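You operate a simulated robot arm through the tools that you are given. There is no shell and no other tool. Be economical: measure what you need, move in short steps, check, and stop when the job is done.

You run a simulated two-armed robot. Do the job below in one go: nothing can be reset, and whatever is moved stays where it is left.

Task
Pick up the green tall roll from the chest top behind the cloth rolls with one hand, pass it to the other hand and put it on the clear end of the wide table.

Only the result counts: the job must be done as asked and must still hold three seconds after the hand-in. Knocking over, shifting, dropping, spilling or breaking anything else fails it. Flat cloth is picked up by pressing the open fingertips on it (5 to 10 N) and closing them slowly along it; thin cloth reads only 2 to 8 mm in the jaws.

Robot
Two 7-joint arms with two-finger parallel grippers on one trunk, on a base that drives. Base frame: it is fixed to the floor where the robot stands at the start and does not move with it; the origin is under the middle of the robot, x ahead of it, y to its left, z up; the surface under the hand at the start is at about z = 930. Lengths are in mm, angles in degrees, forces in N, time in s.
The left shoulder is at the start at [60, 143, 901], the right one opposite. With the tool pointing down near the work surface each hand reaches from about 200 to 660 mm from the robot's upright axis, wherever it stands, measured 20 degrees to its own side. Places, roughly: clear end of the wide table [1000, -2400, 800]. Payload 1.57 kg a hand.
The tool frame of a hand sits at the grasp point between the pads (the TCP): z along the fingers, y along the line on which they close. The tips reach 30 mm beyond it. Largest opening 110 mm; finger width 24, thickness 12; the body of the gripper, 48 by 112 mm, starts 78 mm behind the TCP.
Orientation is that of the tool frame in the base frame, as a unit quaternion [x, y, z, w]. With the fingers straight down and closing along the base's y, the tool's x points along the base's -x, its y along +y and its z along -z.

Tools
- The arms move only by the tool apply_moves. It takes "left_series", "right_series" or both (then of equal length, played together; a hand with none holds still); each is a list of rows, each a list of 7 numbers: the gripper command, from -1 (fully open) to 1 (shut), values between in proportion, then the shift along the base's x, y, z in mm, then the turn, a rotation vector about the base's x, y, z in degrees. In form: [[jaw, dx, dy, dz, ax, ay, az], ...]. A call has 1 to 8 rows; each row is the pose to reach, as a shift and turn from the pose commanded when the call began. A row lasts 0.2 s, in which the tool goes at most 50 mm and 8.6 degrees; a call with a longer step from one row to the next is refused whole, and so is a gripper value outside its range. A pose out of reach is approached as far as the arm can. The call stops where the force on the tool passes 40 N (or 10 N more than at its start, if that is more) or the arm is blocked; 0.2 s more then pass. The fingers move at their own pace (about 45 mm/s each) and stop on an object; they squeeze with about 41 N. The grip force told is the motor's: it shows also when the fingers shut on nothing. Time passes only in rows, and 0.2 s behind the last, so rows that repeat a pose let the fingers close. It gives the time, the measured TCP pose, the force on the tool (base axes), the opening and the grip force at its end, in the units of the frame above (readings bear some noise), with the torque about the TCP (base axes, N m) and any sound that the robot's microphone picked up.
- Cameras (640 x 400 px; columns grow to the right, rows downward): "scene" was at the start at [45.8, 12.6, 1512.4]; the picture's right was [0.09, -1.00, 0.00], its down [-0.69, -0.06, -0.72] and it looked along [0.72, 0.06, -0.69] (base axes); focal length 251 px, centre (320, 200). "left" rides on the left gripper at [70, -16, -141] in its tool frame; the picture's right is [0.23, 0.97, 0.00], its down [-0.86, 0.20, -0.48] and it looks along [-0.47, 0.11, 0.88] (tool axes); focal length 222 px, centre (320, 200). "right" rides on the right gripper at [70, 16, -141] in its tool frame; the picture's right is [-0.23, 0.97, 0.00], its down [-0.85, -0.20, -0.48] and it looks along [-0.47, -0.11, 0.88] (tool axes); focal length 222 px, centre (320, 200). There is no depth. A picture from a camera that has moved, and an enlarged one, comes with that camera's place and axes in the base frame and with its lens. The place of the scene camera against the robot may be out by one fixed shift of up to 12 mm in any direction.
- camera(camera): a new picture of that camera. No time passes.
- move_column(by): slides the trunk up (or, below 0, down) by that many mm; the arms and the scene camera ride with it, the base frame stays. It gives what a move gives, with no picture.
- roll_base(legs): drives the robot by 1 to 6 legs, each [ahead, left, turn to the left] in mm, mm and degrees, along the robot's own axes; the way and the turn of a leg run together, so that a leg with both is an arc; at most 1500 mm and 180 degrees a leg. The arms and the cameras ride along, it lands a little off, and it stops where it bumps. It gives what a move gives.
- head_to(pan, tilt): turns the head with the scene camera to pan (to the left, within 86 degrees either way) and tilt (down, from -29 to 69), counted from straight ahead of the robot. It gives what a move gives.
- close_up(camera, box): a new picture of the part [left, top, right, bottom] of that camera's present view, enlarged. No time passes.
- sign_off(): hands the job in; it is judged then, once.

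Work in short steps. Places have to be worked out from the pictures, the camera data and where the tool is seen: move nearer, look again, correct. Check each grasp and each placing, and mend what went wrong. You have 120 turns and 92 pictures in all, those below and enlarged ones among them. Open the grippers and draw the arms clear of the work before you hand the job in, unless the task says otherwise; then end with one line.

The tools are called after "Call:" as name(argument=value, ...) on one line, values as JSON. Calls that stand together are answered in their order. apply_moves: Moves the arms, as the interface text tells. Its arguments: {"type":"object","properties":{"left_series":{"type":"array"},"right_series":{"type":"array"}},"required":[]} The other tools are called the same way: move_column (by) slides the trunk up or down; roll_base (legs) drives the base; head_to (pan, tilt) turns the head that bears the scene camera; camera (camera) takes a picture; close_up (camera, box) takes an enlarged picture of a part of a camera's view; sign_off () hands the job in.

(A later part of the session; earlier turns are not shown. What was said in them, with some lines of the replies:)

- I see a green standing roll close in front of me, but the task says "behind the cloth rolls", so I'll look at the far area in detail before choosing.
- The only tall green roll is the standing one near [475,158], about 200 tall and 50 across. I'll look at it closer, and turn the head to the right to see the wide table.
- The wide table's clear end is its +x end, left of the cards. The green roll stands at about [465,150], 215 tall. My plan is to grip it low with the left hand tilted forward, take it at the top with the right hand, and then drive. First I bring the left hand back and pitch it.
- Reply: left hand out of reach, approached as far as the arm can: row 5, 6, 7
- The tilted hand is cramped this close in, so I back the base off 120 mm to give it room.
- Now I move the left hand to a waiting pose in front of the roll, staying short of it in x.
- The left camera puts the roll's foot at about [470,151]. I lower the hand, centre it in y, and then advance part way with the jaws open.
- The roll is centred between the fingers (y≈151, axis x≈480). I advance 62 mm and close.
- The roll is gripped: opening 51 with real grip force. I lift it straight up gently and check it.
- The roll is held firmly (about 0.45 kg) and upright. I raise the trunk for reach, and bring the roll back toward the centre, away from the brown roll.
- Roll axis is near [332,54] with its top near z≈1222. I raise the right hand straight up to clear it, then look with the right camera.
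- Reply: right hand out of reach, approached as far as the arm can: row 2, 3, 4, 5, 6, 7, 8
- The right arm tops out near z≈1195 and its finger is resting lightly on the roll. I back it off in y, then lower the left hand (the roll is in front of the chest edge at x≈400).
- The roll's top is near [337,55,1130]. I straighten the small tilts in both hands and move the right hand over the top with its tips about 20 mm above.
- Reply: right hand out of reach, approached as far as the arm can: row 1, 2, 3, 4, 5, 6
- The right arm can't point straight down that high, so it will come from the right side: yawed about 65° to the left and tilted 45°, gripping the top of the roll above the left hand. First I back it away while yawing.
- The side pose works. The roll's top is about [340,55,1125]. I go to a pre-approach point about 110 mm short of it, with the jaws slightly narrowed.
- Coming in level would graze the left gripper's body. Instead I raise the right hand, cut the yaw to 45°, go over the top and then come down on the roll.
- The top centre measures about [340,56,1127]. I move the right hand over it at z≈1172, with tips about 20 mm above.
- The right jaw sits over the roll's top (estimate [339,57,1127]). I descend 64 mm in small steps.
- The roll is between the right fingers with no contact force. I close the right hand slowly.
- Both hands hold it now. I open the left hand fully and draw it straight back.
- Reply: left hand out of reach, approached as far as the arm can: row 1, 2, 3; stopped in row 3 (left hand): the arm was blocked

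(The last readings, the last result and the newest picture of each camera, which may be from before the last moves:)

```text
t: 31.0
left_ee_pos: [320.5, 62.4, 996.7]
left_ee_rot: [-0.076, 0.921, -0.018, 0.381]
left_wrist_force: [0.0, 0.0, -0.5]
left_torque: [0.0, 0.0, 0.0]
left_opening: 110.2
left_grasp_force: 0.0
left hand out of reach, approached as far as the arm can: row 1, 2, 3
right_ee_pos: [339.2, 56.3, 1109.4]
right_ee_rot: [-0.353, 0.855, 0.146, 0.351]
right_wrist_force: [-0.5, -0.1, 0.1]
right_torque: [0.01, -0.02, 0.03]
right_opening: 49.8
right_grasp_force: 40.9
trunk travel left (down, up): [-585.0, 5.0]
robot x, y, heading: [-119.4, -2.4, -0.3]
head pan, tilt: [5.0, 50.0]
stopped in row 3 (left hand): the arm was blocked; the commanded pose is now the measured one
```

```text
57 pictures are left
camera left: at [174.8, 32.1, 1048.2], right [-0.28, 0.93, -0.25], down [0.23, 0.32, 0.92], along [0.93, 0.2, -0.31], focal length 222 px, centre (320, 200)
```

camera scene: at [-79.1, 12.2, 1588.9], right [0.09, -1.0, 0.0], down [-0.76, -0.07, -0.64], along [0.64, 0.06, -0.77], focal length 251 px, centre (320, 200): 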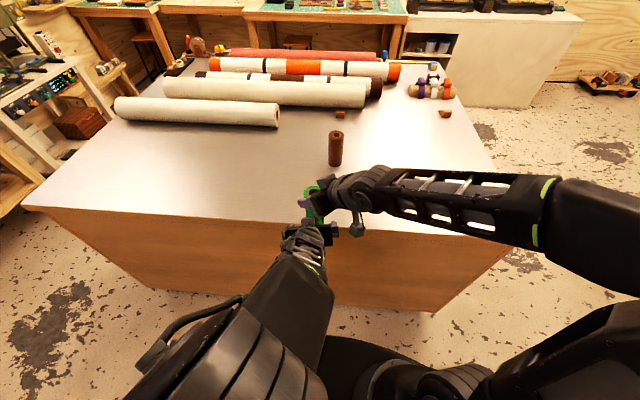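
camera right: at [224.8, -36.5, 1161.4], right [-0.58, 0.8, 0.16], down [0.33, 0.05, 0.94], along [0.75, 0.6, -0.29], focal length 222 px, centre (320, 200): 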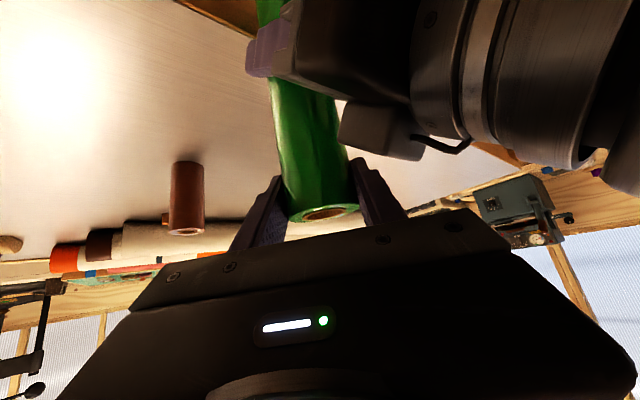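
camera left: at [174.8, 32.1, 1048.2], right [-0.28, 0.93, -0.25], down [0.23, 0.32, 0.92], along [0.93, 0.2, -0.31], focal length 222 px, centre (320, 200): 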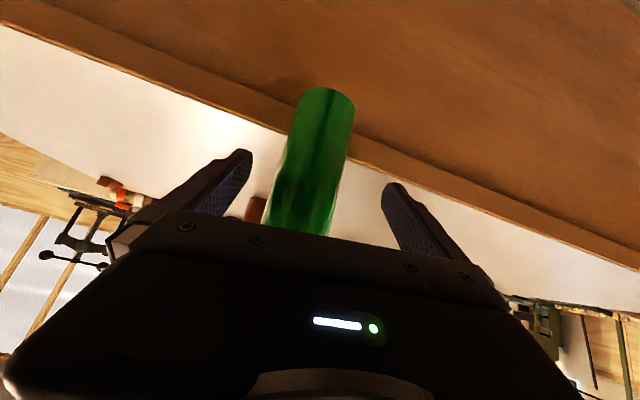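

The left arm is at its near limit, so instead I lift the roll 45 mm with the right hand and move it forward out of the open left jaws. The brown roll is far off at x≈650.

Call:
apply_moves(right_series=[[1, 0, 0, 15, 0, 0, 0], [1, 0, 0, 35, 0, 0, 0], [1, 0, 0, 50, 0, 0, 0], [1, 20, 0, 50, 0, 0, 0], [1, 45, 0, 50, 0, 0, 0], [1, 70, 0, 50, 0, 0, 0], [1, 90, 0, 50, 0, 0, 0], [1, 90, 0, 50, 0, 0, 0]])

Call:
camera(camera="scene")

Call:
camera(camera="left")

```text
t: 32.8
left_ee_pos: [321.5, 62.2, 997.5]
left_ee_rot: [-0.075, 0.921, -0.017, 0.382]
left_wrist_force: [-0.4, -1.1, -0.6]
left_torque: [0.0, 0.0, 0.0]
left_opening: 110.2
left_grasp_force: 0.1
right_ee_pos: [430.8, 55.4, 1160.3]
right_ee_rot: [-0.353, 0.854, 0.147, 0.352]
right_wrist_force: [-0.8, -0.7, -4.7]
right_torque: [0.0, -0.01, 0.04]
right_opening: 49.5
right_grasp_force: 41.7
trunk travel left (down, up): [-585.0, 5.0]
robot x, y, heading: [-123.3, 3.4, -0.1]
head pan, tilt: [5.0, 50.0]
```

```text
56 pictures are left
camera scene: at [-79.4, 12.1, 1588.9], right [0.09, -1.0, 0.0], down [-0.76, -0.07, -0.64], along [0.64, 0.06, -0.77], focal length 251 px, centre (320, 200)
```

scene: 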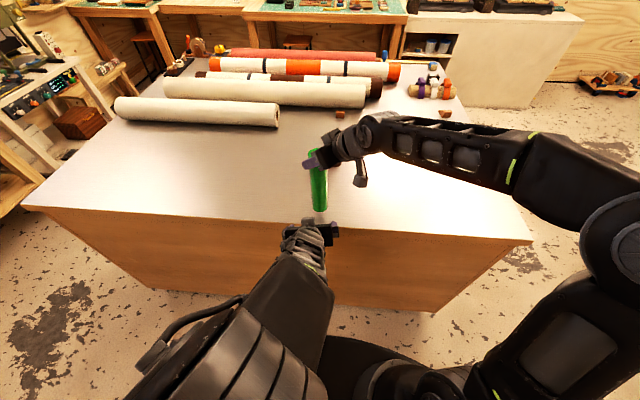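

```text
55 pictures are left
camera left: at [174.5, 31.9, 1048.2], right [-0.28, 0.93, -0.25], down [0.23, 0.32, 0.92], along [0.93, 0.2, -0.31], focal length 222 px, centre (320, 200)
```

left: 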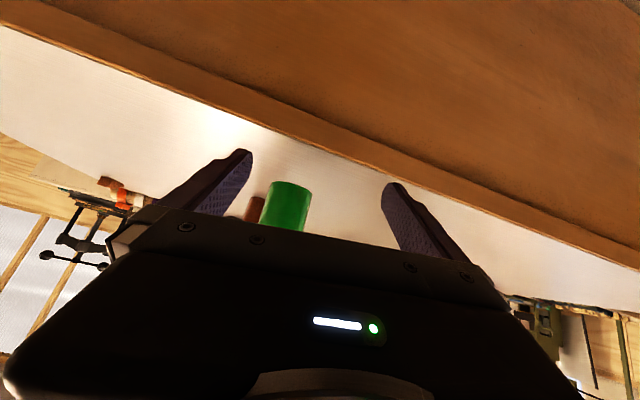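

The handover is done: the right hand alone carries the roll (4.7 N). I draw the left hand off to its own side and level it back to pointing down.

Call:
apply_moves(left_series=[[-1, 0, 40, 5, 0, 0, 0], [-1, 0, 80, 20, 0, 0, 0], [-1, 0, 120, 40, 0, 0, 0], [-1, 10, 160, 60, 0, 8, 0], [-1, 20, 195, 80, 0, 16, 0], [-1, 30, 225, 100, 0, 24, 0], [-1, 45, 240, 110, 0, 32, 0], [-1, 60, 240, 110, 0, 40, 0]])

Call:
apply_moves(right_series=[[1, -25, 0, 0, 0, 0, 0], [1, -50, 0, 0, 0, 0, 0], [1, -75, 0, 0, 0, 0, 0], [1, -90, -20, 0, 0, 0, 0], [1, -90, -45, 0, 0, 0, 0], [1, -90, -45, 0, 0, 0, 0]])

Call:
head_to(pan=-60, tilt=35)

Call:
camera(camera="scene")

```text
t: 34.6
left_ee_pos: [383.5, 303.0, 1105.0]
left_ee_rot: [-0.076, 0.996, 0.01, 0.043]
left_wrist_force: [0.1, 0.5, -0.9]
left_torque: [-0.02, 0.01, -0.01]
left_opening: 110.1
left_grasp_force: 0.1
left hand out of reach, approached as far as the arm can: row 1, 2, 3
right_ee_pos: [432.3, 56.1, 1158.4]
right_ee_rot: [-0.355, 0.854, 0.148, 0.351]
right_wrist_force: [0.5, -1.6, -4.5]
right_torque: [-0.01, -0.01, 0.03]
right_opening: 49.5
right_grasp_force: 40.9
trunk travel left (down, up): [-585.0, 5.0]
robot x, y, heading: [-119.8, -2.1, 0.0]
head pan, tilt: [5.0, 50.0]
```

```text
t: 36.0
left_ee_pos: [382.2, 302.4, 1105.1]
left_ee_rot: [-0.076, 0.996, 0.009, 0.044]
left_wrist_force: [-0.2, -0.4, 0.7]
left_torque: [-0.02, -0.01, -0.01]
left_opening: 110.1
left_grasp_force: 0.0
right_ee_pos: [340.1, 14.8, 1161.6]
right_ee_rot: [-0.354, 0.854, 0.148, 0.352]
right_wrist_force: [1.0, 0.1, -4.1]
right_torque: [-0.01, 0.0, 0.02]
right_opening: 49.6
right_grasp_force: 41.2
trunk travel left (down, up): [-585.0, 5.0]
robot x, y, heading: [-119.2, 0.8, -0.2]
head pan, tilt: [5.0, 50.0]
```

```text
t: 37.4
left_ee_pos: [380.3, 302.0, 1105.9]
left_ee_rot: [-0.076, 0.996, 0.009, 0.043]
left_wrist_force: [-0.2, 0.3, 0.0]
left_torque: [-0.02, -0.02, 0.03]
left_opening: 110.1
left_grasp_force: 0.1
right_ee_pos: [340.3, 13.3, 1162.8]
right_ee_rot: [-0.354, 0.854, 0.147, 0.352]
right_wrist_force: [0.4, -0.1, -5.1]
right_torque: [-0.01, -0.01, 0.0]
right_opening: 49.9
right_grasp_force: 41.3
trunk travel left (down, up): [-585.0, 5.0]
robot x, y, heading: [-117.8, -0.7, -0.2]
head pan, tilt: [-60.0, 35.0]
```

```text
54 pictures are left
camera scene: at [-111.8, -70.7, 1610.6], right [-0.87, -0.5, 0.0], down [-0.29, 0.5, -0.82], along [0.41, -0.71, -0.57], focal length 251 px, centre (320, 200)
```

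scene: 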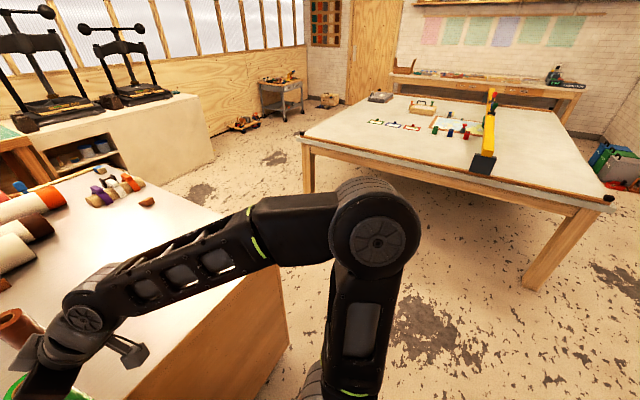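

The floor to the right is clear. I back off the chest and strafe to the corridor between the chest and the table.

Call:
roll_base(legs=[[-150, 0, 0], [0, -1200, 0]])

Call:
camera(camera="scene")

```text
t: 44.5
left_ee_pos: [236.2, -923.3, 1106.1]
left_ee_rot: [-0.077, 0.996, 0.009, 0.044]
left_wrist_force: [-0.5, 0.3, 0.0]
left_torque: [0.03, 0.0, 0.03]
left_opening: 110.0
left_grasp_force: 0.0
right_ee_pos: [196.1, -1211.9, 1162.4]
right_ee_rot: [-0.354, 0.853, 0.148, 0.352]
right_wrist_force: [0.0, 0.3, -4.5]
right_torque: [0.03, 0.02, 0.0]
right_opening: 49.2
right_grasp_force: 41.1
trunk travel left (down, up): [-585.0, 5.0]
robot x, y, heading: [-265.8, -1228.9, -0.1]
head pan, tilt: [-60.0, 35.0]
```

```text
53 pictures are left
camera scene: at [-257.0, -1297.3, 1610.6], right [-0.87, -0.5, 0.0], down [-0.29, 0.5, -0.82], along [0.41, -0.71, -0.57], focal length 251 px, centre (320, 200)
```

scene: 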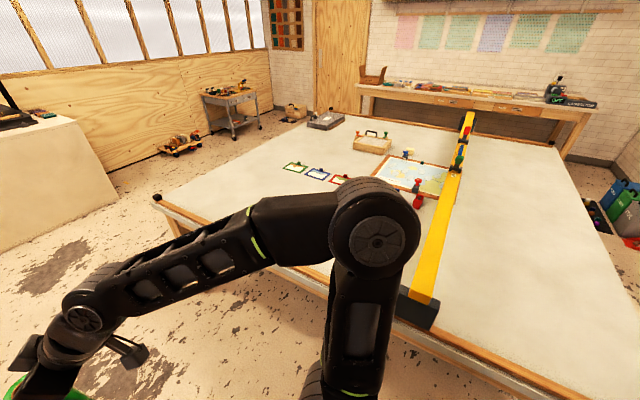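

Clear so far; the table corner is at about [1107,-1840]. I drive ahead along the corridor to beyond the table's +x end.

Call:
roll_base(legs=[[1500, 0, 0], [500, 0, 0]])

Call:
roll_base(legs=[[0, 0, -90]])

Call:
head_to(pan=20, tilt=30)

Call:
camera(camera="scene")

```text
t: 54.5
left_ee_pos: [2249.5, -1002.9, 1105.6]
left_ee_rot: [-0.061, 0.997, 0.008, 0.045]
left_wrist_force: [0.3, -0.9, 0.2]
left_torque: [0.01, 0.03, 0.04]
left_opening: 109.9
left_grasp_force: 0.1
right_ee_pos: [2198.2, -1289.0, 1161.8]
right_ee_rot: [-0.34, 0.86, 0.142, 0.353]
right_wrist_force: [-0.7, -0.1, -4.1]
right_torque: [0.02, -0.05, 0.02]
right_opening: 49.1
right_grasp_force: 41.2
trunk travel left (down, up): [-585.0, 5.0]
robot x, y, heading: [1739.2, -1285.7, -1.7]
head pan, tilt: [-60.0, 35.0]
```

```text
t: 58.8
left_ee_pos: [2017.5, -1802.6, 1106.4]
left_ee_rot: [0.667, 0.743, -0.025, 0.037]
left_wrist_force: [-0.4, -0.5, -0.2]
left_torque: [-0.02, 0.01, -0.03]
left_opening: 110.3
left_grasp_force: 0.1
right_ee_pos: [1732.1, -1748.5, 1163.1]
right_ee_rot: [0.372, 0.846, -0.152, 0.349]
right_wrist_force: [0.3, 0.4, -4.8]
right_torque: [0.02, 0.0, 0.01]
right_opening: 49.3
right_grasp_force: 40.8
trunk travel left (down, up): [-585.0, 5.0]
robot x, y, heading: [1736.6, -1290.5, -92.3]
head pan, tilt: [-60.0, 35.0]
```

```text
t: 60.3
left_ee_pos: [2017.6, -1801.0, 1105.6]
left_ee_rot: [0.667, 0.744, -0.025, 0.037]
left_wrist_force: [-0.7, -0.7, -0.7]
left_torque: [0.01, 0.03, -0.01]
left_opening: 110.1
left_grasp_force: 0.1
right_ee_pos: [1732.1, -1748.8, 1161.9]
right_ee_rot: [0.371, 0.847, -0.151, 0.35]
right_wrist_force: [-0.1, 0.1, -3.3]
right_torque: [-0.04, 0.02, 0.03]
right_opening: 49.5
right_grasp_force: 41.2
trunk travel left (down, up): [-585.0, 5.0]
robot x, y, heading: [1736.1, -1292.5, -92.7]
head pan, tilt: [20.0, 30.0]
```

```text
52 pictures are left
camera scene: at [1759.6, -1339.1, 1618.4], right [-0.95, -0.3, 0.0], down [-0.15, 0.48, -0.87], along [0.26, -0.83, -0.5], focal length 251 px, centre (320, 200)
```

scene: 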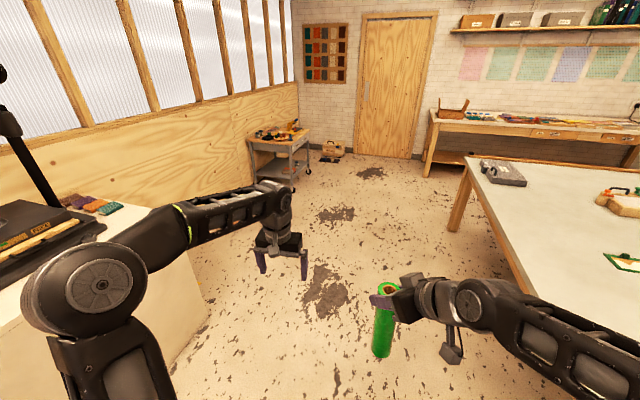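

The end edge of the table is near x≈1150, and the floor is clear. I drive on until level with the placing spot, then turn to face the table end.

Call:
roll_base(legs=[[0, 60, 0], [1110, 0, 0]])

Call:
roll_base(legs=[[0, 0, -87]])

Call:
head_to(pan=0, tilt=45)

Call:
camera(camera="scene")

```text
t: 66.7
left_ee_pos: [2050.8, -2939.5, 1106.3]
left_ee_rot: [0.66, 0.75, -0.026, 0.037]
left_wrist_force: [0.5, -0.4, 0.0]
left_torque: [0.03, 0.0, 0.0]
left_opening: 110.0
left_grasp_force: 0.1
right_ee_pos: [1762.3, -2891.9, 1161.7]
right_ee_rot: [0.364, 0.85, -0.148, 0.352]
right_wrist_force: [-0.4, -1.0, -4.8]
right_torque: [-0.02, -0.03, 0.01]
right_opening: 49.3
right_grasp_force: 41.7
trunk travel left (down, up): [-585.0, 5.0]
robot x, y, heading: [1760.2, -2433.1, -91.4]
head pan, tilt: [20.0, 30.0]
```

```text
t: 70.8
left_ee_pos: [1266.9, -2747.8, 1105.6]
left_ee_rot: [0.995, 0.09, -0.044, 0.009]
left_wrist_force: [0.2, -0.2, -0.2]
left_torque: [0.0, -0.02, -0.01]
left_opening: 109.8
left_grasp_force: 0.0
right_ee_pos: [1299.9, -2458.5, 1160.6]
right_ee_rot: [0.85, 0.365, -0.349, 0.152]
right_wrist_force: [-0.4, -0.1, -4.7]
right_torque: [0.0, -0.01, -0.03]
right_opening: 49.2
right_grasp_force: 40.2
trunk travel left (down, up): [-585.0, 5.0]
robot x, y, heading: [1758.6, -2433.5, -178.5]
head pan, tilt: [20.0, 30.0]
```

```text
t: 71.6
left_ee_pos: [1266.5, -2748.3, 1106.1]
left_ee_rot: [0.995, 0.091, -0.044, 0.009]
left_wrist_force: [-0.4, 0.6, -0.1]
left_torque: [0.05, 0.02, 0.0]
left_opening: 110.1
left_grasp_force: 0.0
right_ee_pos: [1299.6, -2458.8, 1162.1]
right_ee_rot: [0.849, 0.366, -0.349, 0.153]
right_wrist_force: [-0.3, 0.3, -3.3]
right_torque: [-0.02, 0.02, -0.01]
right_opening: 49.2
right_grasp_force: 40.8
trunk travel left (down, up): [-585.0, 5.0]
robot x, y, heading: [1761.0, -2431.0, -178.3]
head pan, tilt: [0.0, 45.0]
```

```text
51 pictures are left
camera scene: at [1701.4, -2427.9, 1595.9], right [-0.03, 1.0, 0.0], down [0.71, 0.02, -0.71], along [-0.71, -0.02, -0.71], focal length 251 px, centre (320, 200)
```

scene: 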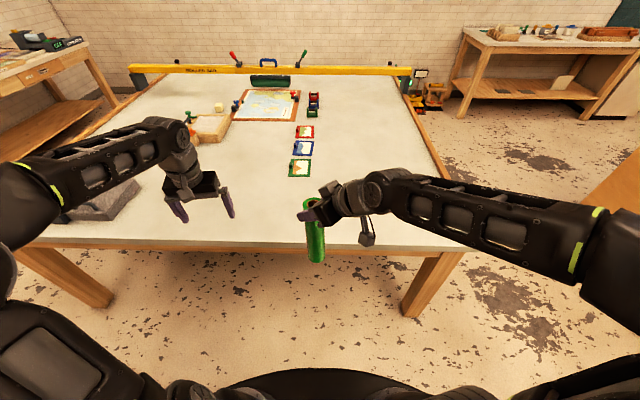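

I'm facing the clear end: edge at x≈1148, nearest card at x≈750. I drive ahead 220 mm with the roll still high over the table.

Call:
roll_base(legs=[[220, 0, -1.5]])

Call:
camera(camera="scene")

Call:
camera(camera="left")

```text
t: 73.3
left_ee_pos: [1032.3, -2738.9, 1105.2]
left_ee_rot: [0.996, 0.077, -0.043, 0.008]
left_wrist_force: [0.1, 0.7, 0.9]
left_torque: [-0.01, -0.03, 0.0]
left_opening: 109.9
left_grasp_force: 0.0
right_ee_pos: [1071.3, -2448.3, 1160.5]
right_ee_rot: [0.854, 0.355, -0.35, 0.148]
right_wrist_force: [-0.9, 0.4, -4.0]
right_torque: [0.0, -0.03, 0.03]
right_opening: 49.0
right_grasp_force: 40.7
trunk travel left (down, up): [-585.0, 5.0]
robot x, y, heading: [1532.2, -2433.2, -180.0]
head pan, tilt: [0.0, 45.0]
```

```text
50 pictures are left
camera scene: at [1473.8, -2429.7, 1595.8], right [0.0, 1.0, 0.0], down [0.71, 0.0, -0.71], along [-0.71, 0.0, -0.71], focal length 251 px, centre (320, 200)
```

scene: 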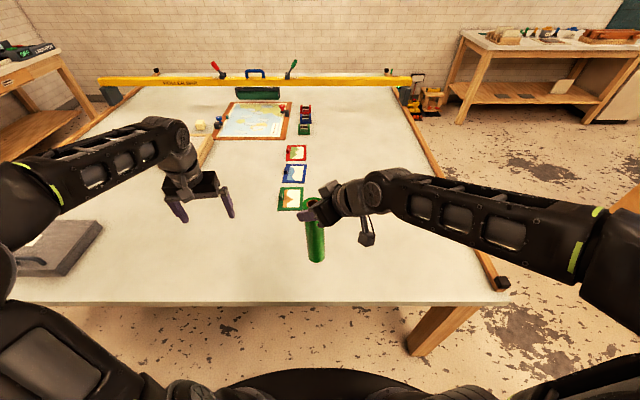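

```text
49 pictures are left
camera left: at [1109.6, -2708.2, 1238.7], right [0.37, -0.93, -0.01], down [-0.77, -0.32, 0.55], along [-0.52, -0.2, -0.83], focal length 222 px, centre (320, 200)
```

left: 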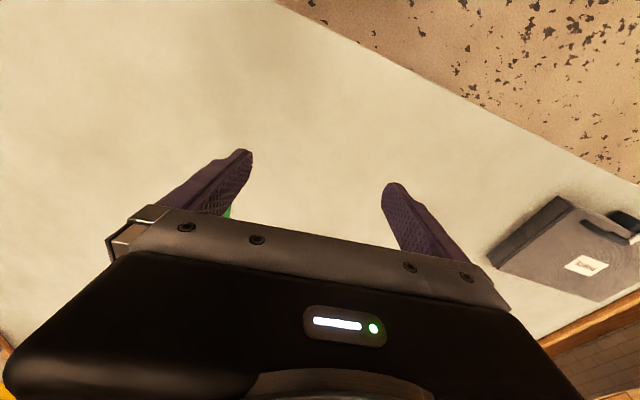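

The target spot [1000,-2400] is clear. I extend the right hand there, then inspect how upright the roll is.

Call:
apply_moves(right_series=[[1, -25, 15, 0, 0, 0, 0], [1, -50, 32, 0, 0, 0, 0], [1, -72, 48, 0, 0, 0, 0], [1, -72, 48, 0, 0, 0, 0]])

Call:
move_column(by=-120)

Call:
close_up(camera="scene", box=[240, 120, 440, 245])

Call:
camera(camera="right")

Call:
camera(camera="left")

```text
t: 74.3
left_ee_pos: [1032.4, -2736.6, 1105.1]
left_ee_rot: [0.996, 0.077, -0.043, 0.008]
left_wrist_force: [0.5, 0.3, 0.6]
left_torque: [-0.01, 0.0, 0.0]
left_opening: 110.1
left_grasp_force: 0.2
right_ee_pos: [999.8, -2399.4, 1163.5]
right_ee_rot: [0.854, 0.355, -0.351, 0.147]
right_wrist_force: [0.9, 0.7, -4.7]
right_torque: [-0.02, 0.03, -0.02]
right_opening: 49.3
right_grasp_force: 41.2
trunk travel left (down, up): [-585.0, 5.0]
robot x, y, heading: [1533.2, -2438.2, -180.4]
head pan, tilt: [0.0, 45.0]
```

```text
t: 75.8
left_ee_pos: [1032.1, -2738.2, 985.8]
left_ee_rot: [0.996, 0.077, -0.043, 0.008]
left_wrist_force: [0.7, -0.6, -0.2]
left_torque: [-0.01, 0.01, 0.0]
left_opening: 109.8
left_grasp_force: 0.0
right_ee_pos: [1000.7, -2399.9, 1043.8]
right_ee_rot: [0.854, 0.354, -0.351, 0.148]
right_wrist_force: [0.0, -0.5, -4.9]
right_torque: [0.03, 0.04, -0.01]
right_opening: 49.2
right_grasp_force: 40.9
trunk travel left (down, up): [-465.0, 125.0]
robot x, y, heading: [1530.4, -2435.4, -179.9]
head pan, tilt: [0.0, 45.0]
```

```text
3.20 times, centred on (340, 182) of scene
camera zoom: at [1475.4, -2429.6, 1475.9], right [0.0, 1.0, 0.0], down [0.71, 0.0, -0.71], along [-0.71, 0.0, -0.71], focal length 802 px, centre (256, 256)
```

zoom: 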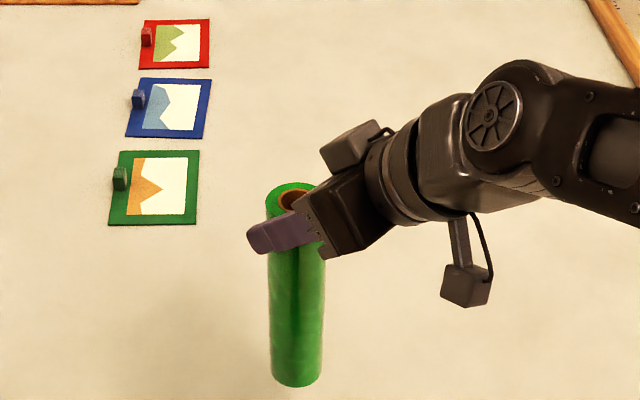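

```text
47 pictures are left
camera right: at [1116.8, -2306.0, 1094.9], right [0.58, -0.8, 0.16], down [-0.33, -0.05, 0.94], along [-0.75, -0.6, -0.3], focal length 222 px, centre (320, 200)
```

right: 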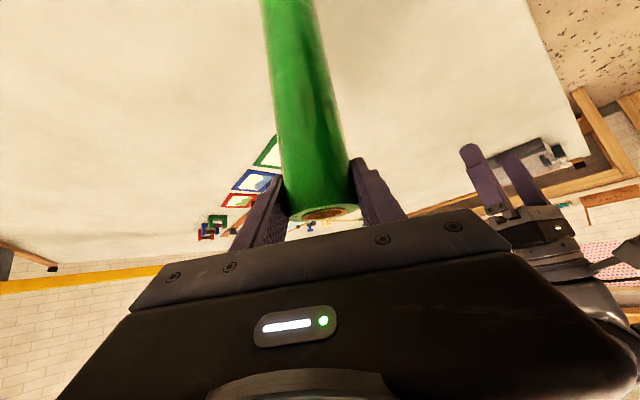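

```text
46 pictures are left
camera left: at [1110.8, -2708.2, 1119.3], right [0.37, -0.93, -0.01], down [-0.77, -0.32, 0.55], along [-0.52, -0.2, -0.83], focal length 222 px, centre (320, 200)
```

left: 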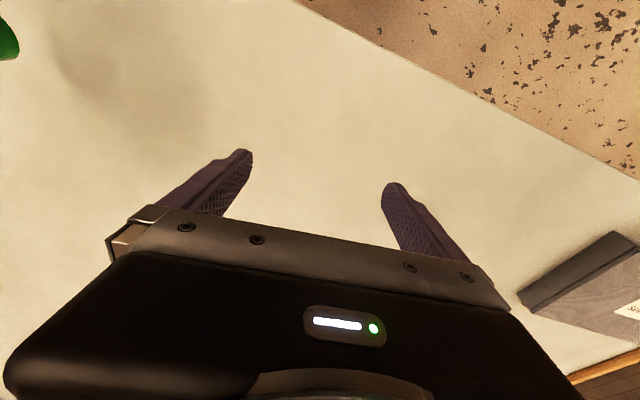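

The roll leans about 4° (its foot toward the hand). I tilt the hand to correct that and re-measure.

Call:
apply_moves(right_series=[[1, 0, 0, 0, -1.5, 1.1, 0], [1, 0, 0, 0, -3, 2.2, 0], [1, 0, 0, 0, -3, 2.2, 0], [1, 0, 0, 0, -3, 2.2, 0]])

Call:
close_up(camera="scene", box=[280, 150, 380, 250])

```text
t: 76.8
left_ee_pos: [1032.4, -2737.1, 985.3]
left_ee_rot: [0.996, 0.077, -0.045, 0.009]
left_wrist_force: [0.8, 0.3, -0.5]
left_torque: [0.02, -0.01, -0.02]
left_opening: 110.0
left_grasp_force: 0.0
right_ee_pos: [1000.4, -2401.8, 1043.8]
right_ee_rot: [0.842, 0.349, -0.377, 0.164]
right_wrist_force: [-0.3, 0.8, -3.8]
right_torque: [0.02, -0.02, 0.02]
right_opening: 49.1
right_grasp_force: 40.7
trunk travel left (down, up): [-465.0, 125.0]
robot x, y, heading: [1532.7, -2435.5, -180.0]
head pan, tilt: [0.0, 45.0]
```

```text
4.00 times, centred on (330, 200) of scene
camera zoom: at [1475.3, -2429.7, 1475.8], right [0.0, 1.0, 0.0], down [0.71, 0.0, -0.71], along [-0.71, 0.0, -0.71], focal length 1003 px, centre (280, 200)
```

zoom: 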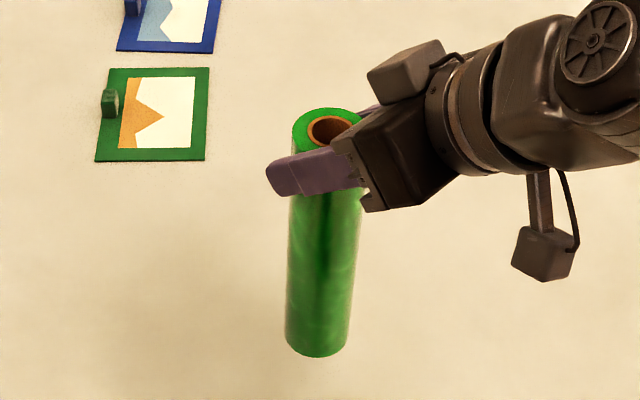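

Now upright to within about 1°. I lower with the trunk 30 mm, then feel for the table in small steps.

Call:
move_column(by=-30)

Call:
apply_moves(right_series=[[1, 0, 0, -3, 0, 0, 0], [1, 0, 0, -6, 0, 0, 0], [1, 0, 0, -9, 0, 0, 0], [1, 0, 0, -9, 0, 0, 0]])

Call:
close_up(camera="scene", box=[280, 150, 380, 250])

```text
t: 77.6
left_ee_pos: [1032.9, -2737.4, 956.4]
left_ee_rot: [0.996, 0.076, -0.044, 0.009]
left_wrist_force: [-0.3, -0.1, 0.7]
left_torque: [-0.01, 0.01, 0.0]
left_opening: 110.2
left_grasp_force: 0.0
right_ee_pos: [1001.1, -2400.5, 1014.1]
right_ee_rot: [0.843, 0.348, -0.377, 0.163]
right_wrist_force: [0.3, 0.1, -4.7]
right_torque: [-0.01, 0.01, -0.01]
right_opening: 49.4
right_grasp_force: 40.9
trunk travel left (down, up): [-435.0, 155.0]
robot x, y, heading: [1533.4, -2434.0, -179.9]
head pan, tilt: [0.0, 45.0]
```

```text
t: 78.6
left_ee_pos: [1032.6, -2737.9, 956.8]
left_ee_rot: [0.996, 0.077, -0.044, 0.008]
left_wrist_force: [0.1, 0.0, 0.2]
left_torque: [0.0, -0.02, 0.01]
left_opening: 109.8
left_grasp_force: 0.1
right_ee_pos: [999.5, -2401.0, 1005.7]
right_ee_rot: [0.843, 0.348, -0.378, 0.163]
right_wrist_force: [-0.1, 0.3, -4.8]
right_torque: [0.04, 0.0, 0.02]
right_opening: 49.1
right_grasp_force: 40.8
trunk travel left (down, up): [-435.0, 155.0]
robot x, y, heading: [1535.1, -2433.2, -180.2]
head pan, tilt: [0.0, 45.0]
```

```text
4.00 times, centred on (330, 200) of scene
camera zoom: at [1475.3, -2429.7, 1445.8], right [0.0, 1.0, 0.0], down [0.71, 0.0, -0.71], along [-0.71, 0.0, -0.71], focal length 1003 px, centre (280, 200)
```

zoom: 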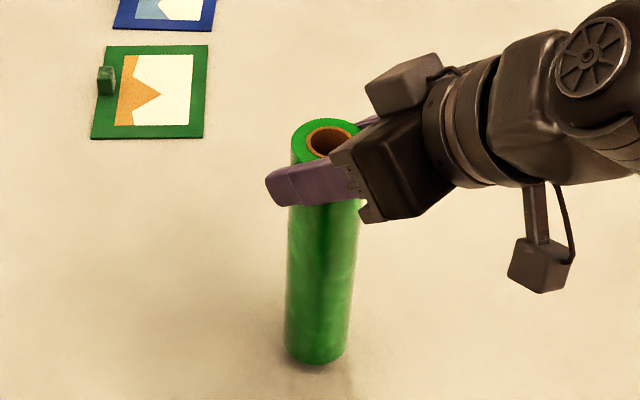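

The shadow shows the foot is nearly down, with no contact yet. I continue in 2 mm steps, watching the force.

Call:
apply_moves(right_series=[[1, 0, 0, -2, 0, 0, 0], [1, 0, 0, -4, 0, 0, 0], [1, 0, 0, -6, 0, 0, 0], [1, 0, 0, -6, 0, 0, 0]])

```text
t: 79.6
left_ee_pos: [1032.7, -2738.0, 955.0]
left_ee_rot: [0.996, 0.077, -0.044, 0.009]
left_wrist_force: [0.2, -0.4, 1.1]
left_torque: [0.01, -0.03, 0.03]
left_opening: 110.0
left_grasp_force: 0.1
right_ee_pos: [1000.6, -2401.9, 998.9]
right_ee_rot: [0.843, 0.348, -0.377, 0.163]
right_wrist_force: [-0.8, -0.1, -3.7]
right_torque: [-0.02, -0.05, 0.01]
right_opening: 49.2
right_grasp_force: 41.2
trunk travel left (down, up): [-435.0, 155.0]
robot x, y, heading: [1533.4, -2436.9, -179.9]
head pan, tilt: [0.0, 45.0]
```

Call:
apply_moves(right_series=[[1, 0, 0, -2, 0, 0, 0], [1, 0, 0, -4, 0, 0, 0], [1, 0, 0, -4, 0, 0, 0]])

Call:
close_up(camera="scene", box=[280, 150, 380, 250])

```text
t: 80.4
left_ee_pos: [1032.6, -2738.6, 956.1]
left_ee_rot: [0.996, 0.076, -0.044, 0.008]
left_wrist_force: [-0.1, 0.2, 0.3]
left_torque: [0.02, 0.01, 0.01]
left_opening: 110.0
left_grasp_force: 0.1
right_ee_pos: [999.0, -2402.3, 996.9]
right_ee_rot: [0.843, 0.349, -0.376, 0.164]
right_wrist_force: [-0.2, -0.2, -3.7]
right_torque: [0.02, -0.03, -0.01]
right_opening: 49.3
right_grasp_force: 40.9
trunk travel left (down, up): [-435.0, 155.0]
robot x, y, heading: [1532.7, -2437.1, -179.9]
head pan, tilt: [0.0, 45.0]
```

```text
4.00 times, centred on (330, 200) of scene
camera zoom: at [1475.3, -2429.7, 1445.8], right [0.0, 1.0, 0.0], down [0.71, 0.0, -0.71], along [-0.71, 0.0, -0.71], focal length 1003 px, centre (280, 200)
```

zoom: 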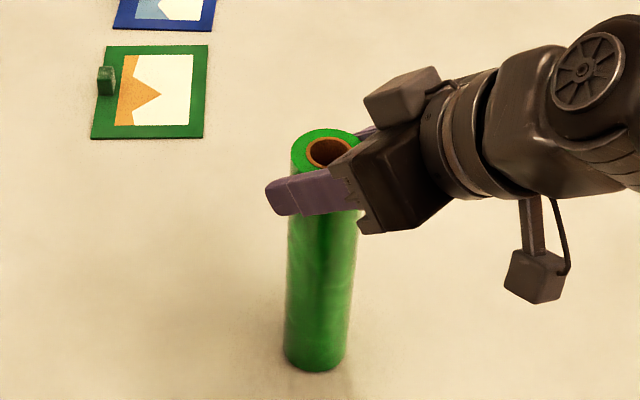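

Still no contact (force −3.7 N). I keep lowering in small steps.

Call:
apply_moves(right_series=[[1, 0, 0, -2, 0, 0, 0], [1, 0, 0, -4, 0, 0, 0], [1, 0, 0, -4, 0, 0, 0]])

Call:
apply_moves(right_series=[[1, 0, 0, -1, 0, 0, 0], [1, 0, 0, -2, 0, 0, 0], [1, 0, 0, -2, 0, 0, 0]])

```text
t: 81.2
left_ee_pos: [1033.5, -2738.3, 956.3]
left_ee_rot: [0.996, 0.076, -0.046, 0.009]
left_wrist_force: [0.4, 0.4, 1.0]
left_torque: [-0.01, 0.02, -0.01]
left_opening: 109.8
left_grasp_force: 0.0
right_ee_pos: [1001.2, -2401.6, 994.5]
right_ee_rot: [0.842, 0.347, -0.38, 0.161]
right_wrist_force: [1.8, -0.3, 21.8]
right_torque: [0.36, -0.61, -0.04]
right_opening: 49.3
right_grasp_force: 40.9
trunk travel left (down, up): [-435.0, 155.0]
robot x, y, heading: [1535.2, -2438.2, -179.9]
head pan, tilt: [0.0, 45.0]
```

```text
t: 82.0
left_ee_pos: [1033.8, -2738.4, 956.4]
left_ee_rot: [0.996, 0.076, -0.045, 0.009]
left_wrist_force: [1.0, 0.3, 0.6]
left_torque: [0.01, -0.01, 0.0]
left_opening: 110.0
left_grasp_force: 0.0
right_ee_pos: [999.7, -2401.6, 991.2]
right_ee_rot: [0.842, 0.348, -0.379, 0.163]
right_wrist_force: [-2.1, -3.4, 26.2]
right_torque: [-0.15, 0.23, -0.02]
right_opening: 49.6
right_grasp_force: 40.9
trunk travel left (down, up): [-435.0, 155.0]
robot x, y, heading: [1536.7, -2436.6, -180.0]
head pan, tilt: [0.0, 45.0]
```

It is on the table (26 N). I ease up slightly and open slowly.

Call:
apply_moves(right_series=[[1, 0, 0, 2, 0, 0, 0], [1, 0, 0, 2, 0, 0, 0], [0.3, 0, 0, 2, 0, 0, 0], [0.0, 0, 0, 2, 0, 0, 0], [-0.2, 0, 0, 2, 0, 0, 0], [-0.5, 0, 0, 2, 0, 0, 0], [-0.8, 0, 0, 2, 0, 0, 0], [-0.8, 0, 0, 2, 0, 0, 0]])

Call:
close_up(camera="scene", box=[280, 150, 380, 250])

Call:
camera(camera="right")

```text
t: 83.8
left_ee_pos: [1033.2, -2738.3, 954.8]
left_ee_rot: [0.996, 0.077, -0.044, 0.009]
left_wrist_force: [-0.5, 0.8, 0.2]
left_torque: [-0.03, -0.01, -0.01]
left_opening: 109.8
left_grasp_force: 0.1
right_ee_pos: [999.9, -2401.6, 991.4]
right_ee_rot: [0.843, 0.348, -0.377, 0.162]
right_wrist_force: [-0.1, 0.5, 0.0]
right_torque: [0.0, 0.02, 0.04]
right_opening: 99.2
right_grasp_force: 0.0
trunk travel left (down, up): [-435.0, 155.0]
robot x, y, heading: [1535.0, -2432.8, -179.9]
head pan, tilt: [0.0, 45.0]
```

```text
4.00 times, centred on (330, 200) of scene
camera zoom: at [1475.7, -2429.7, 1445.8], right [0.0, 1.0, 0.0], down [0.71, 0.0, -0.71], along [-0.71, 0.0, -0.71], focal length 1003 px, centre (280, 200)
```

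zoom: 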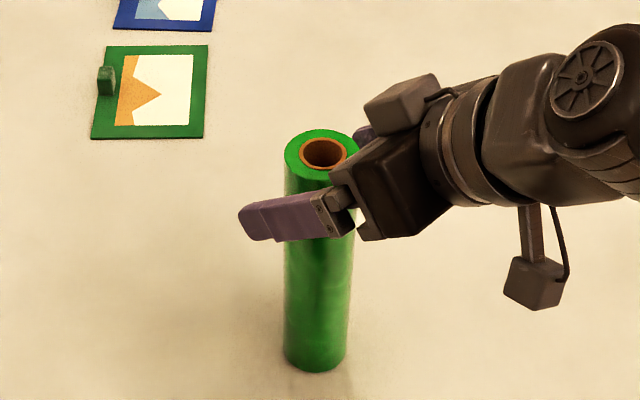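

```text
41 pictures are left
camera right: at [1119.8, -2304.6, 1032.6], right [0.58, -0.79, 0.18], down [-0.3, 0.0, 0.95], along [-0.76, -0.61, -0.23], focal length 222 px, centre (320, 200)
```

right: 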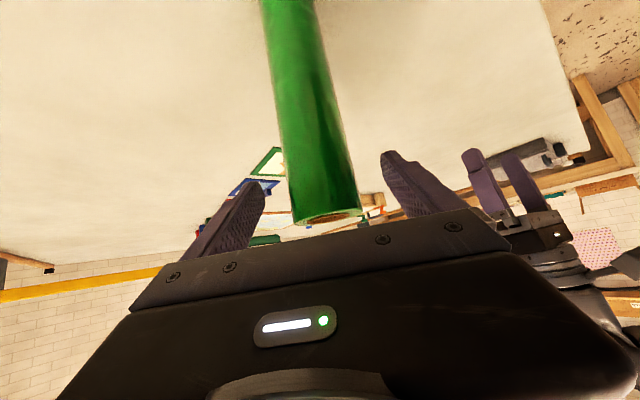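

The roll stands free between the open fingers. I withdraw back along the tool axis, up and away to the right side.

Call:
apply_moves(right_series=[[-0.9, 10, 9, 14, 0, 0, 0], [-1, 25, 23, 33, 0, 0, 0], [-1, 42, 39, 55, 0, 0, 0], [-1, 60, 58, 75, 0, 0, 0], [-1, 75, 85, 85, 0, 0, 0], [-1, 85, 120, 85, 0, 0, 0], [-1, 85, 120, 85, 0, 0, 0]])

Call:
camera(camera="scene")

```text
t: 85.4
left_ee_pos: [1032.1, -2738.1, 956.5]
left_ee_rot: [0.996, 0.076, -0.044, 0.008]
left_wrist_force: [-0.9, 0.1, 0.0]
left_torque: [-0.04, 0.0, -0.01]
left_opening: 110.0
left_grasp_force: 0.0
right_ee_pos: [1087.6, -2282.1, 1077.4]
right_ee_rot: [0.843, 0.348, -0.377, 0.163]
right_wrist_force: [-0.2, 0.5, -0.1]
right_torque: [0.02, 0.05, -0.01]
right_opening: 110.0
right_grasp_force: 0.1
trunk travel left (down, up): [-435.0, 155.0]
robot x, y, heading: [1533.4, -2438.3, -179.9]
head pan, tilt: [0.0, 45.0]
```

```text
40 pictures are left
camera scene: at [1475.6, -2429.8, 1445.8], right [0.0, 1.0, 0.0], down [0.71, 0.0, -0.71], along [-0.71, 0.0, -0.71], focal length 251 px, centre (320, 200)
```

scene: 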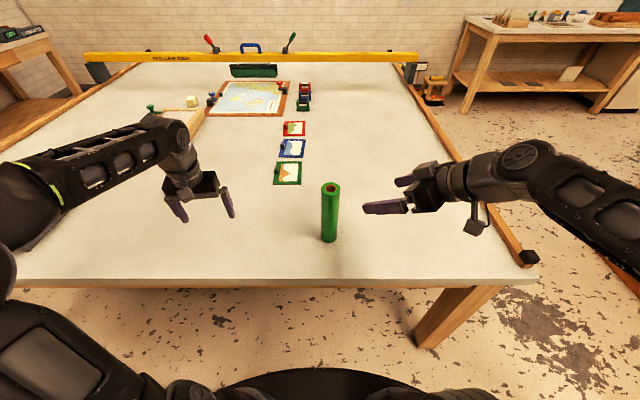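

The roll stands upright on the clear end. I raise the trunk and back the robot off so both arms are clear.

Call:
move_column(by=120)

Call:
roll_base(legs=[[-250, 0, 0]])

Call:
camera(camera="scene")

```text
t: 86.9
left_ee_pos: [1032.2, -2737.5, 1075.9]
left_ee_rot: [0.996, 0.077, -0.043, 0.009]
left_wrist_force: [-0.2, -0.5, -0.4]
left_torque: [0.0, -0.01, 0.0]
left_opening: 109.9
left_grasp_force: 0.0
right_ee_pos: [1088.0, -2280.9, 1196.6]
right_ee_rot: [0.842, 0.348, -0.377, 0.163]
right_wrist_force: [-0.9, -0.5, 0.1]
right_torque: [-0.02, 0.0, 0.04]
right_opening: 109.9
right_grasp_force: 0.0
trunk travel left (down, up): [-555.0, 35.0]
robot x, y, heading: [1533.3, -2431.9, -180.0]
head pan, tilt: [0.0, 45.0]
```

```text
t: 88.7
left_ee_pos: [1285.9, -2740.0, 1076.1]
left_ee_rot: [0.996, 0.081, -0.045, 0.009]
left_wrist_force: [-0.8, 0.3, 0.5]
left_torque: [0.02, 0.05, 0.03]
left_opening: 109.9
left_grasp_force: 0.0
right_ee_pos: [1337.3, -2284.2, 1197.1]
right_ee_rot: [0.841, 0.352, -0.376, 0.166]
right_wrist_force: [0.3, -0.1, 0.6]
right_torque: [0.01, -0.01, -0.03]
right_opening: 109.9
right_grasp_force: 0.2
trunk travel left (down, up): [-555.0, 35.0]
robot x, y, heading: [1782.0, -2434.6, -179.6]
head pan, tilt: [0.0, 45.0]
```

```text
39 pictures are left
camera scene: at [1726.6, -2428.9, 1565.9], right [-0.01, 1.0, 0.0], down [0.71, 0.01, -0.71], along [-0.71, -0.01, -0.71], focal length 251 px, centre (320, 200)
```

scene: 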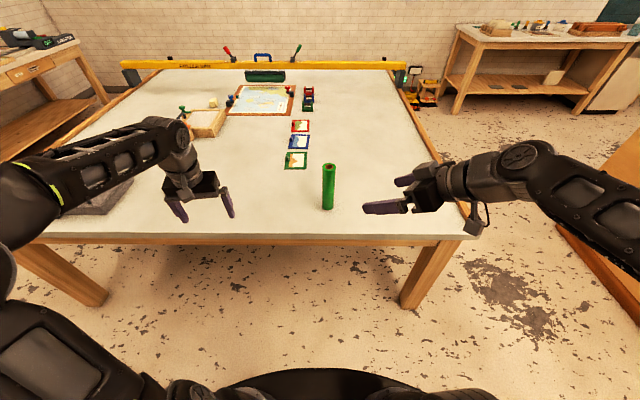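

The roll stands stable on the clear end, nothing else has moved, and both hands are open and clear. I hand the job in.

Call:
sign_off()

```text
The job is handed in.
```

The green tall roll was picked up with the left hand, passed to the right hand, and now stands upright on the clear end of the wide table at about [1000, -2400]; both hands are open and clear.
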